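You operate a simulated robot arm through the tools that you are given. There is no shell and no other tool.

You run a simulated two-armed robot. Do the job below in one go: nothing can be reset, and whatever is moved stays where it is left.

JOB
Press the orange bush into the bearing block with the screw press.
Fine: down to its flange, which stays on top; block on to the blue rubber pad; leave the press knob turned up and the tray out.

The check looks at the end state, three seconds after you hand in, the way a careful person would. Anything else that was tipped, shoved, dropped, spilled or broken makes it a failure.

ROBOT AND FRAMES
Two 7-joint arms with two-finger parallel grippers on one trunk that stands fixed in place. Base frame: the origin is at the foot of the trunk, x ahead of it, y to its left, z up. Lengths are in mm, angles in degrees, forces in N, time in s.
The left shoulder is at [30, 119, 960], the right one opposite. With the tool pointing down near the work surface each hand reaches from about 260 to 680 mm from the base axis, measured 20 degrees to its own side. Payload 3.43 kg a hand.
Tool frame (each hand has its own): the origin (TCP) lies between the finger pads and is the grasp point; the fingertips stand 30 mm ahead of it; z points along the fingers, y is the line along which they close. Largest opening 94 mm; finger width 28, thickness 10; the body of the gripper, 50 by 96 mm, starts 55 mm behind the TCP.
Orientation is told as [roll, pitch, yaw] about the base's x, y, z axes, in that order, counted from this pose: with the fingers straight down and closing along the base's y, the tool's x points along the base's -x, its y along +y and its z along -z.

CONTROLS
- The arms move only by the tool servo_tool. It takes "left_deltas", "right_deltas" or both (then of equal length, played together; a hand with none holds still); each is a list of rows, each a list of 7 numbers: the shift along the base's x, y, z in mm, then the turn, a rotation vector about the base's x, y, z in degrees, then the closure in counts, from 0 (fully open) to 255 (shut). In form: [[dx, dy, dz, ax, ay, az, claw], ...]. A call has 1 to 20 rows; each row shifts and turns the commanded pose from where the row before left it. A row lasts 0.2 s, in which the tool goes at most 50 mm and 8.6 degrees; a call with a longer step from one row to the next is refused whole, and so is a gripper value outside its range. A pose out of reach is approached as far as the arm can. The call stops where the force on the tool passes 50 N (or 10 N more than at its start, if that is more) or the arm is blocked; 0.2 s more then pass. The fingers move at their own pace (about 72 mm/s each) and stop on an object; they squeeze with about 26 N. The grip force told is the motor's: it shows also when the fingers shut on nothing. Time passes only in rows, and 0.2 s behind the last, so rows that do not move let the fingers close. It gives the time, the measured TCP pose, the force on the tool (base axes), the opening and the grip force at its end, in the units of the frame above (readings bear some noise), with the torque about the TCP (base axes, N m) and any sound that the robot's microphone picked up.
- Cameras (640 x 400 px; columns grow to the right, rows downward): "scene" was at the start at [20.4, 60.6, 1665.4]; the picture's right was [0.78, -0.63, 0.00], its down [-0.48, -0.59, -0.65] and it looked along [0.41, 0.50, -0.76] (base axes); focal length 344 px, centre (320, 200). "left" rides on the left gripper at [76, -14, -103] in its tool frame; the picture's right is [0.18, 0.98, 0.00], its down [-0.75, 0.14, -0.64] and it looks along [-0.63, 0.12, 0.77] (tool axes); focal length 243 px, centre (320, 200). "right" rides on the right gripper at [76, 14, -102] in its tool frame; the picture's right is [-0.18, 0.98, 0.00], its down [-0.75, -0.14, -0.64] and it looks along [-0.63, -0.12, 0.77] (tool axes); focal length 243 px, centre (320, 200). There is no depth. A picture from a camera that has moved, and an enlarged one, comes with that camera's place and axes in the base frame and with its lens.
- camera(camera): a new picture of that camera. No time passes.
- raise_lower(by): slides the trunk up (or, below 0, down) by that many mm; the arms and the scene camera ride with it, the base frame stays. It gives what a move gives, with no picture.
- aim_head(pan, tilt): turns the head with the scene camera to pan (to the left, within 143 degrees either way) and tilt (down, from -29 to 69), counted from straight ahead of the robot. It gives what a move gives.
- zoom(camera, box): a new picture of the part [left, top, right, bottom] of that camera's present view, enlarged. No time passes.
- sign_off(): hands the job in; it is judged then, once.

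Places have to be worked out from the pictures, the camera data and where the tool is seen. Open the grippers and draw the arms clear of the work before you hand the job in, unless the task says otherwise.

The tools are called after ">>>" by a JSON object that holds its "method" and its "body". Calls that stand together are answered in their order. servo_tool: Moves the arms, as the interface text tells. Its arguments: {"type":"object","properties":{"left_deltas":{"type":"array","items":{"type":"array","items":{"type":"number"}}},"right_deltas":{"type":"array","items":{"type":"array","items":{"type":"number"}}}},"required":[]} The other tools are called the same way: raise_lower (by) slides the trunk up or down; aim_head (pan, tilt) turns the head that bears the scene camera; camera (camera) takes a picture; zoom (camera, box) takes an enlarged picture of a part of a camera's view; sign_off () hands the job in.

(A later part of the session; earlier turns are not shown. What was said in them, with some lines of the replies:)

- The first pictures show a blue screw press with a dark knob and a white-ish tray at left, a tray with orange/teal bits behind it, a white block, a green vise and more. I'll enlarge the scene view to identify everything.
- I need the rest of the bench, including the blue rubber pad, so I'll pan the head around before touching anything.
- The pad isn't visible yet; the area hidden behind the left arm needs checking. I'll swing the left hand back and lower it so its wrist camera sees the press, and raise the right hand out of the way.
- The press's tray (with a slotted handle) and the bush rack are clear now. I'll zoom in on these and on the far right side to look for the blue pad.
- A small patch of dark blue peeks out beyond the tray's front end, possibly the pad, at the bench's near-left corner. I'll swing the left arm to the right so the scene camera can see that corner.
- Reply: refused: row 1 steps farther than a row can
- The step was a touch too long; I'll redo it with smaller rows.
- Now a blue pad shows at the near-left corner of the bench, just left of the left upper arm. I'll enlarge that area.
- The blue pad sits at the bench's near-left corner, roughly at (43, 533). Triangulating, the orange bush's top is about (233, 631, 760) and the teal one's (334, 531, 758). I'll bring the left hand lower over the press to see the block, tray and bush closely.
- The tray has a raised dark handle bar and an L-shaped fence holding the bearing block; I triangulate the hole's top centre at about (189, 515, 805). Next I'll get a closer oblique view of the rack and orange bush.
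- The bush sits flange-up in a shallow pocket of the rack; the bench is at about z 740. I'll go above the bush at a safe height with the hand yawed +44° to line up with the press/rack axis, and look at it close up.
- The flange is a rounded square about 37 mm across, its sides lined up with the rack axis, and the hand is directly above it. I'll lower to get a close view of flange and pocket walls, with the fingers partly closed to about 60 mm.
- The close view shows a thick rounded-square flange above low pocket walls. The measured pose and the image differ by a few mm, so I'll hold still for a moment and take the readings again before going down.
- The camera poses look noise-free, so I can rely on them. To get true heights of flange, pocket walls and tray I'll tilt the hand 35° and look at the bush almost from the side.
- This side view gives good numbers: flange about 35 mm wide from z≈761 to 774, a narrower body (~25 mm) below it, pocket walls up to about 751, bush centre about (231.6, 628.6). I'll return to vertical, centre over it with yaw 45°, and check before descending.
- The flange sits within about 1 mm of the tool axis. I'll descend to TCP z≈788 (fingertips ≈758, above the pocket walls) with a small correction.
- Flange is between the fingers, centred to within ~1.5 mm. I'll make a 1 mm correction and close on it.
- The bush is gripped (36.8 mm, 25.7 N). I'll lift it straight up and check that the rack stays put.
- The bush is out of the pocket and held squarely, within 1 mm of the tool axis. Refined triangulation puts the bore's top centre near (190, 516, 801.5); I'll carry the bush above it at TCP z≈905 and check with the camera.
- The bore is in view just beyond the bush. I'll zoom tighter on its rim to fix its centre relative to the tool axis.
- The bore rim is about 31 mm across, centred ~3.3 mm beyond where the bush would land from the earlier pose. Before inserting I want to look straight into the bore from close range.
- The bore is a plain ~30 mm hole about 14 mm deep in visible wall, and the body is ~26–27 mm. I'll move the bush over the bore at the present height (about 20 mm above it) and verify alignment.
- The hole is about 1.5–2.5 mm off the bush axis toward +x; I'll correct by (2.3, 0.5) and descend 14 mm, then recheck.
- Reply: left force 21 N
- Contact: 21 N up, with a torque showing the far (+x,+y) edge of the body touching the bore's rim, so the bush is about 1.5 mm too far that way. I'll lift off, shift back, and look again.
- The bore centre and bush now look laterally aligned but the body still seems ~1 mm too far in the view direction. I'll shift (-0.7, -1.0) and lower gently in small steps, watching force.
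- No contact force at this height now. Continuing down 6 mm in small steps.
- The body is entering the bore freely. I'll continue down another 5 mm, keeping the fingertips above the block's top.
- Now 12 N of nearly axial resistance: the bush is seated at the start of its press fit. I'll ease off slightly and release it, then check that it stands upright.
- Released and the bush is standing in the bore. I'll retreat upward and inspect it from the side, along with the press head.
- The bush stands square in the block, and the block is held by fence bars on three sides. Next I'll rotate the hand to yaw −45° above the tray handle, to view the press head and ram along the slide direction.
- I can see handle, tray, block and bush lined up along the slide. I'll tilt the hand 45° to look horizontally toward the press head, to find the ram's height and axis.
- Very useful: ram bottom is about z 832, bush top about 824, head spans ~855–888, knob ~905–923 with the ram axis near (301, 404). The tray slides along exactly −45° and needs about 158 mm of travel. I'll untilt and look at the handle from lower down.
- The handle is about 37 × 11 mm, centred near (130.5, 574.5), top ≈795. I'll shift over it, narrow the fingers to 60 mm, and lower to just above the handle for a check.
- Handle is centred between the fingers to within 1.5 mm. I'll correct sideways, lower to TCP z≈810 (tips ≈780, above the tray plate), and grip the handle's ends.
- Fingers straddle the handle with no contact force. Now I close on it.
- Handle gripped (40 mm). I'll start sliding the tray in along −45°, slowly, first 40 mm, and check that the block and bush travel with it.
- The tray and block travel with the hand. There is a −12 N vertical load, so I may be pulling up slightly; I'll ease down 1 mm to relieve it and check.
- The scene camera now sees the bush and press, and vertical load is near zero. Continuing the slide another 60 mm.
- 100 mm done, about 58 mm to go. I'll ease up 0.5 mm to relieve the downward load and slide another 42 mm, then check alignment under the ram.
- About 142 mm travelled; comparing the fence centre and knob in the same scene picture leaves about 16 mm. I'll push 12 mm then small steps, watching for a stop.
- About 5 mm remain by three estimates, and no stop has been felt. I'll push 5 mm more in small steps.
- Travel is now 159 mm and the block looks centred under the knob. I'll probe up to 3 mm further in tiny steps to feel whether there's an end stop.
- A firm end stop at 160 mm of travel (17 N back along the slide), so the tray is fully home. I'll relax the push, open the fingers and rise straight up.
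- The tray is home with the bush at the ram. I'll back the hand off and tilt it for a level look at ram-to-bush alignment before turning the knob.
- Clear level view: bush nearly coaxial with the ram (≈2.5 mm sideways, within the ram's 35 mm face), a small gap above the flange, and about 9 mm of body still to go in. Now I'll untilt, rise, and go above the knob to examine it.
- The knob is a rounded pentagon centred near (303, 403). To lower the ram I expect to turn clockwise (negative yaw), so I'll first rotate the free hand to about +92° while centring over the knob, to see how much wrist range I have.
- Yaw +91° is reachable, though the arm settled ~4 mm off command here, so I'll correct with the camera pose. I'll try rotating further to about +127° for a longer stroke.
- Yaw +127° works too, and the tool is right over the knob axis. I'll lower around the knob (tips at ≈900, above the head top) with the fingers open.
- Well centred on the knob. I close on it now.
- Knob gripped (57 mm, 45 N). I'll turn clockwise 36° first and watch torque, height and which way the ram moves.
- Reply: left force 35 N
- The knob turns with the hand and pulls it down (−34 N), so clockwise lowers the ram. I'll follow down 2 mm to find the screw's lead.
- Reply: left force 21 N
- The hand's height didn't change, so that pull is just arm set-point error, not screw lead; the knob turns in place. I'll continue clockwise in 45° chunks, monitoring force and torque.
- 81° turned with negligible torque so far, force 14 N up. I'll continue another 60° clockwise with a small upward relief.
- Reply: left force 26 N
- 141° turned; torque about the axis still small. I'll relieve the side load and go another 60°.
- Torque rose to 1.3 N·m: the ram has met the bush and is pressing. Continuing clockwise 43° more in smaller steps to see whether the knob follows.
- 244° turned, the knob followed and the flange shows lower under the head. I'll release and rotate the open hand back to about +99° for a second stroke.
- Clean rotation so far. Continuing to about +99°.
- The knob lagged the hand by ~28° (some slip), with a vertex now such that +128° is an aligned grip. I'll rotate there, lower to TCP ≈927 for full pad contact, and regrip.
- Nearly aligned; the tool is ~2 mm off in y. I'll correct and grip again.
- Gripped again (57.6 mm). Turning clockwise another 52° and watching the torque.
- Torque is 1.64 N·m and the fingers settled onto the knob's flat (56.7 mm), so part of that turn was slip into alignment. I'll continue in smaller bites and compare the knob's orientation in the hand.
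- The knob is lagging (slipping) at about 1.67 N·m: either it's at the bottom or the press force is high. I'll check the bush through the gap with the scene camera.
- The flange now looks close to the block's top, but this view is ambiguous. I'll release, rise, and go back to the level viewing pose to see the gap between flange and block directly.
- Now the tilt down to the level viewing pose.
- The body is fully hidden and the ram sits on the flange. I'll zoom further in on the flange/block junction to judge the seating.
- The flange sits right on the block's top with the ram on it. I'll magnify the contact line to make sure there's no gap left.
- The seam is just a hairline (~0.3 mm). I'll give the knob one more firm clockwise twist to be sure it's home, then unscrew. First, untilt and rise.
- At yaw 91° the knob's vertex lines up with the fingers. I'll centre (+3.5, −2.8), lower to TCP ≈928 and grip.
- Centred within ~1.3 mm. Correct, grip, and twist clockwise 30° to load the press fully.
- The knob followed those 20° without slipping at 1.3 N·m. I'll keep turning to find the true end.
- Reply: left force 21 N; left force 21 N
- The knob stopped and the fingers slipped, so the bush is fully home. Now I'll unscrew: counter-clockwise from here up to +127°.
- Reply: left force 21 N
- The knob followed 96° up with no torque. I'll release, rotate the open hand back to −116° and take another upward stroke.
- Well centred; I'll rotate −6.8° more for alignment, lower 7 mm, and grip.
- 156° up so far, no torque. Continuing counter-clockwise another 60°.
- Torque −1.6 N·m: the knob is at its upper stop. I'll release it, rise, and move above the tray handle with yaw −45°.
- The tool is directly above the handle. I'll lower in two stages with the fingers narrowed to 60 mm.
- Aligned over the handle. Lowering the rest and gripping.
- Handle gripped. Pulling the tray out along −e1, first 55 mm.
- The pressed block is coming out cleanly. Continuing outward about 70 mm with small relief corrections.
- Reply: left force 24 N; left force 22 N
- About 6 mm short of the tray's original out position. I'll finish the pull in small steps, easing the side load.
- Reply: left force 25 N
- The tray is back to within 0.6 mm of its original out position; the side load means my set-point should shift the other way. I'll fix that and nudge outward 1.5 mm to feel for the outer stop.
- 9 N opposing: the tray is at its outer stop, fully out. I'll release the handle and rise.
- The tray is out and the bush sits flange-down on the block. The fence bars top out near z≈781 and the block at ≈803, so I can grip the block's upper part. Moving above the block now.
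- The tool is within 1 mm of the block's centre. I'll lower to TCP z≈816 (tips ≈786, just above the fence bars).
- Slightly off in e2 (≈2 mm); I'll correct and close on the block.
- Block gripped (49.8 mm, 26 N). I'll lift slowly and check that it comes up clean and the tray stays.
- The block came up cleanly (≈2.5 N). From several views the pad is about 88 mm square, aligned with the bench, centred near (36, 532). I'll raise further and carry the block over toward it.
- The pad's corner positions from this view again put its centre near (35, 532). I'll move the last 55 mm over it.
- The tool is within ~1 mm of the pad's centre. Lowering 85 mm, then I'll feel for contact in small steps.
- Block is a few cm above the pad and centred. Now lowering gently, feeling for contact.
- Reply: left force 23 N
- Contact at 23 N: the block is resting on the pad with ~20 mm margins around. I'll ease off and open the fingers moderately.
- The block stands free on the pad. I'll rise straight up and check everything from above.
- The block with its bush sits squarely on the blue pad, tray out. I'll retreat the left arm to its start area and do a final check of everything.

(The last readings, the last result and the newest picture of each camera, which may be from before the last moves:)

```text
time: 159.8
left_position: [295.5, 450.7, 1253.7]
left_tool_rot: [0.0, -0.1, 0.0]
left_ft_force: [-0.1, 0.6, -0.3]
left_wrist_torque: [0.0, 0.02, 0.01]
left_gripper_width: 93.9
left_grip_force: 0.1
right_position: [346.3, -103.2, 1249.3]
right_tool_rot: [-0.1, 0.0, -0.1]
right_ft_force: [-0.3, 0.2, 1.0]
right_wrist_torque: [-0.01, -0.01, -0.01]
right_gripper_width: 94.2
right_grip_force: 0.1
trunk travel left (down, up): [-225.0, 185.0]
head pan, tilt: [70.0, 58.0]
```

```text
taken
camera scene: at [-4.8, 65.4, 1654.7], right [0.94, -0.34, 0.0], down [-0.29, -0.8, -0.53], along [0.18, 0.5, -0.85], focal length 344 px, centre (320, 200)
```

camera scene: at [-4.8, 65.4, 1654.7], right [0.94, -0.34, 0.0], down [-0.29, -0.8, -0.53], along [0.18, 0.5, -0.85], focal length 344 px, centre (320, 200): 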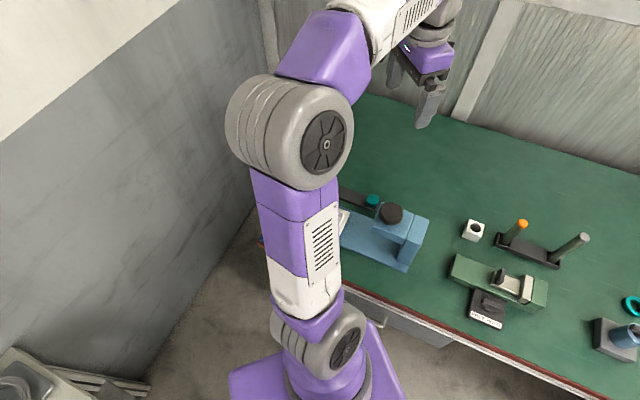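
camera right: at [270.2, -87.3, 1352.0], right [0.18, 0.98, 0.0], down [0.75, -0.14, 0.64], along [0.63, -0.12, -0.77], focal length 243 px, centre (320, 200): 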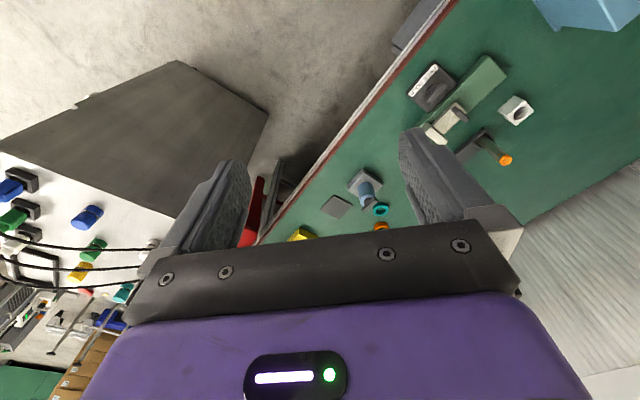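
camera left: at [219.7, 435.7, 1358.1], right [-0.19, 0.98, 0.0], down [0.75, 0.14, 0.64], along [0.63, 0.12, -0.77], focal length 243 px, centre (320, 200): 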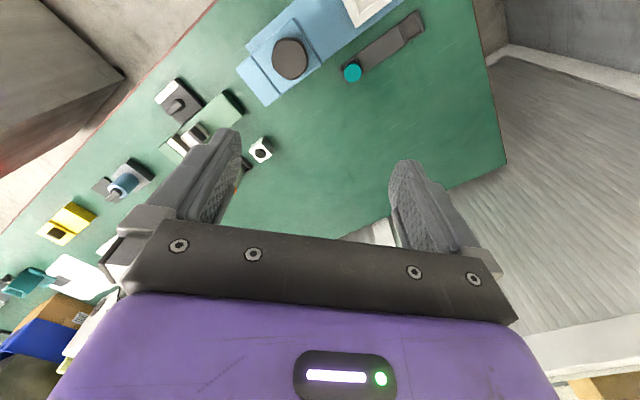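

All looks in order, but I want to confirm the ram is really back up. I'll return the left hand to the earlier level-view pose and compare with the first picture of the ram.

>>> {"method": "servo_tool", "body": {"left_deltas": [[-20, 14, -30, 0, 0, -5, 0], [-20, 14, -30, 0, 0, -5, 0], [-20, 14, -30, 0, 0, -5, 0], [-20, 14, -30, 0, 0, -5, 0], [-20, 14, -30, 0, 0, -5, 0], [-20, 14, -30, 0, 0, -5, 0], [-20, 14, -30, 0, 0, -5, 0], [-20, 14, -30, 0, 0, -5, 0], [-4, 4, -20, 0, 0, -5, 0], [0, 0, -15, -5.3, -5.3, 0, 0], [0, 0, -15, -5.3, -5.3, 0, 0], [0, 0, -15, -5.3, -5.3, 0, 0], [0, 0, -15, -5.3, -5.3, 0, 0], [0, 0, -10, -5.3, -5.3, 0, 0], [0, 0, -6, -5.3, -5.3, 0, 0], [0, 0, 0, 0, 0, 0, 0]]}}

>>> {"method": "camera", "body": {"camera": "left"}}

>>> {"method": "zoom", "body": {"camera": "left", "box": [240, 60, 400, 220]}}

```text
time: 163.2
left_position: [132.1, 567.4, 919.6]
left_tool_rot: [0.2, -45.1, -45.0]
left_ft_force: [-0.4, 0.2, -0.1]
left_wrist_torque: [0.0, -0.01, -0.01]
left_gripper_width: 94.1
left_grip_force: 0.1
right_position: [345.7, -102.3, 1248.5]
right_tool_rot: [0.0, 0.1, -0.1]
right_ft_force: [-0.3, -0.2, 0.7]
right_wrist_torque: [0.01, -0.03, -0.05]
right_gripper_width: 94.0
right_grip_force: 0.0
trunk travel left (down, up): [-225.0, 185.0]
head pan, tilt: [70.0, 58.0]
```

```text
taken
camera left: at [31.8, 647.1, 938.5], right [0.6, 0.79, -0.13], down [0.15, 0.04, 0.99], along [0.78, -0.61, -0.1], focal length 243 px, centre (320, 200)
```

left: 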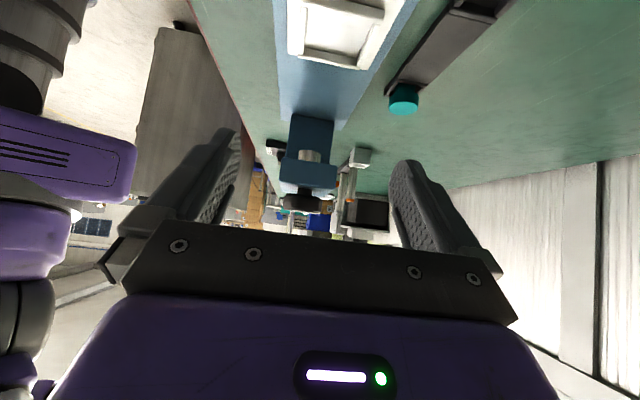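

```text
2.50 times, centred on (320, 140) of left
camera zoom: at [31.8, 647.1, 938.5], right [0.6, 0.79, -0.13], down [0.15, 0.04, 0.99], along [0.78, -0.61, -0.1], focal length 606 px, centre (320, 350)
```

zoom: 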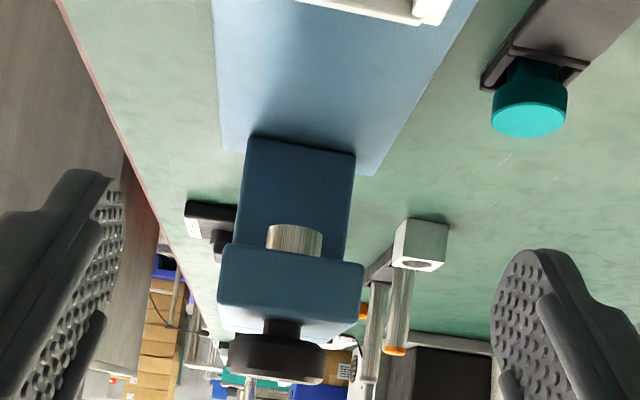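

The ram is exactly as high as at the start, knob up, tray out and empty, teal bush and rack undisturbed. I'll untilt and draw the left arm back to its start area.

>>> {"method": "servo_tool", "body": {"left_deltas": [[0, 0, 10, 5.3, 5.3, 0, 0], [0, 0, 15, 5.3, 5.3, 0, 0], [0, 0, 15, 5.3, 5.3, 0, 0], [0, 0, 15, 5.3, 5.3, 0, 0], [0, 0, 15, 5.3, 5.3, 0, 0], [0, 0, 15, 5.3, 5.3, 0, 0], [20, -14, 30, 0, 0, 5, 0], [20, -14, 30, 0, 0, 5, 0], [20, -14, 30, 0, 0, 5, 0], [20, -14, 30, 0, 0, 5, 0], [20, -14, 30, 0, 0, 5, 0], [20, -14, 30, 0, 0, 5, 0], [20, -14, 30, 0, 0, 5, 0], [20, -14, 25, 0, 0, 5, 0], [4, -4, 10, 0, 0, 5, 0], [0, 0, 0, 0, 0, 0, 0]]}}

>>> {"method": "aim_head", "body": {"pan": 110, "tilt": 62}}

>>> {"method": "camera", "body": {"camera": "scene"}}

>>> {"method": "camera", "body": {"camera": "left"}}

```text
time: 166.7
left_position: [295.2, 453.5, 1249.1]
left_tool_rot: [0.1, 0.0, 0.1]
left_ft_force: [0.2, 0.4, 0.6]
left_wrist_torque: [-0.01, 0.02, 0.0]
left_gripper_width: 94.1
left_grip_force: 0.0
right_position: [346.2, -102.7, 1249.0]
right_tool_rot: [0.1, 0.1, 0.0]
right_ft_force: [-0.6, 0.2, 0.6]
right_wrist_torque: [0.0, -0.02, 0.02]
right_gripper_width: 94.1
right_grip_force: 0.1
trunk travel left (down, up): [-225.0, 185.0]
head pan, tilt: [70.0, 58.0]
```

```text
time: 167.7
left_position: [294.2, 455.4, 1249.6]
left_tool_rot: [0.0, 0.0, -0.1]
left_ft_force: [0.1, -0.1, -0.3]
left_wrist_torque: [0.0, 0.01, -0.02]
left_gripper_width: 94.2
left_grip_force: 0.0
right_position: [346.2, -103.2, 1249.1]
right_tool_rot: [0.0, 0.0, 0.0]
right_ft_force: [0.6, 0.3, 0.1]
right_wrist_torque: [-0.01, 0.0, 0.01]
right_gripper_width: 94.2
right_grip_force: 0.0
trunk travel left (down, up): [-225.0, 185.0]
head pan, tilt: [110.0, 62.0]
```

```text
taken
camera scene: at [-50.4, 61.1, 1650.1], right [0.94, 0.34, 0.0], down [0.3, -0.83, -0.47], along [-0.16, 0.44, -0.88], focal length 344 px, centre (320, 200)
```

scene: 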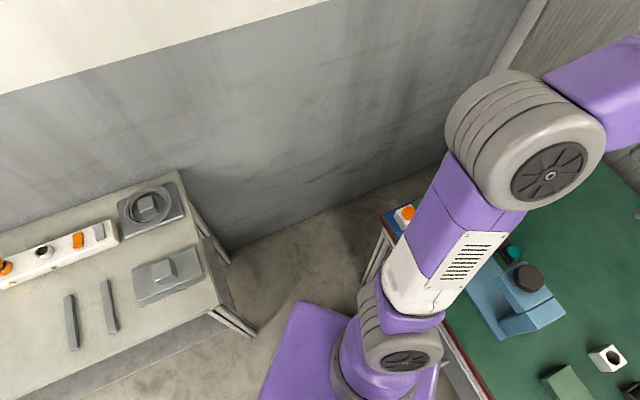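

```text
taken
camera left: at [217.7, 439.6, 1352.7], right [-0.18, 0.98, 0.0], down [0.75, 0.14, 0.64], along [0.63, 0.12, -0.77], focal length 243 px, centre (320, 200)
```

left: 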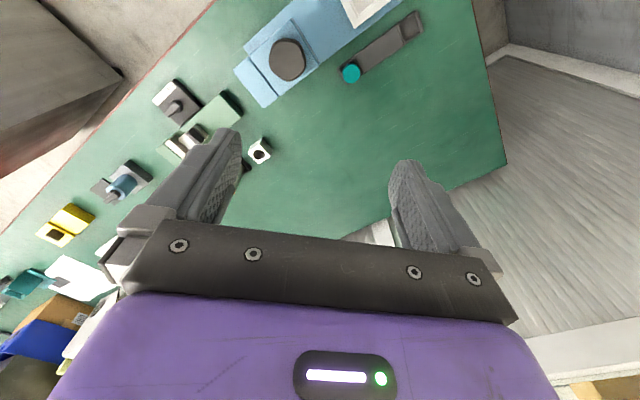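

Both arms are clear. One last enlarged look at the block on the pad before handing in.

>>> {"method": "zoom", "body": {"camera": "scene", "box": [370, 190, 450, 250]}}

```text
6.67 times, centred on (410, 220) of scene
camera zoom: at [-50.4, 61.1, 1650.1], right [0.94, 0.34, 0.0], down [0.3, -0.83, -0.47], along [-0.16, 0.44, -0.88], focal length 2294 px, centre (-280, 67)
```

zoom: 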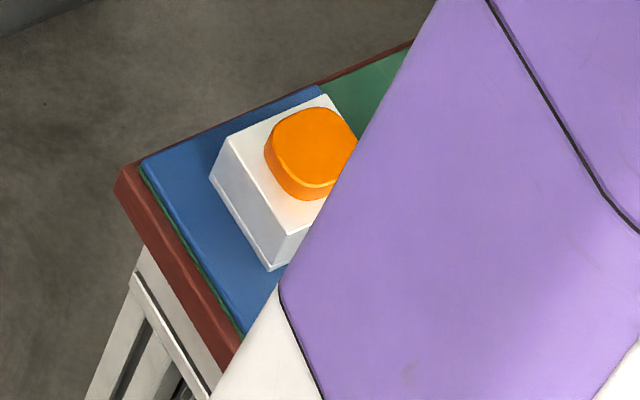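

The block stands on the blue pad with the bush pressed in to its flange. The knob is up, the tray is out, the grippers are open and both arms are clear, so I'm handing in.

>>> {"method": "sign_off", "body": {}}

```text
The job is handed in.
```

The orange bush is pressed into the bearing block down to its flange, and the block is on the blue rubber pad. The job is handed in; I haven't seen the check's result.

- **Bush:** The flange sits on the block's top with only a hairline seam visible. I gave the knob one more clockwise twist after that, and it stopped turning.
- **Block:** It rests near the centre of the pad, with roughly 20 mm of pad showing around it.
- **Press:** The knob is back at its upper stop, and the ram looks as high as it did at the start.
- **Tray:** It is pulled out to its outer stop and empty.
- **Arms:** Both grippers are open and both arms are clear of the work. I saw nothing else tipped, shoved or dropped.
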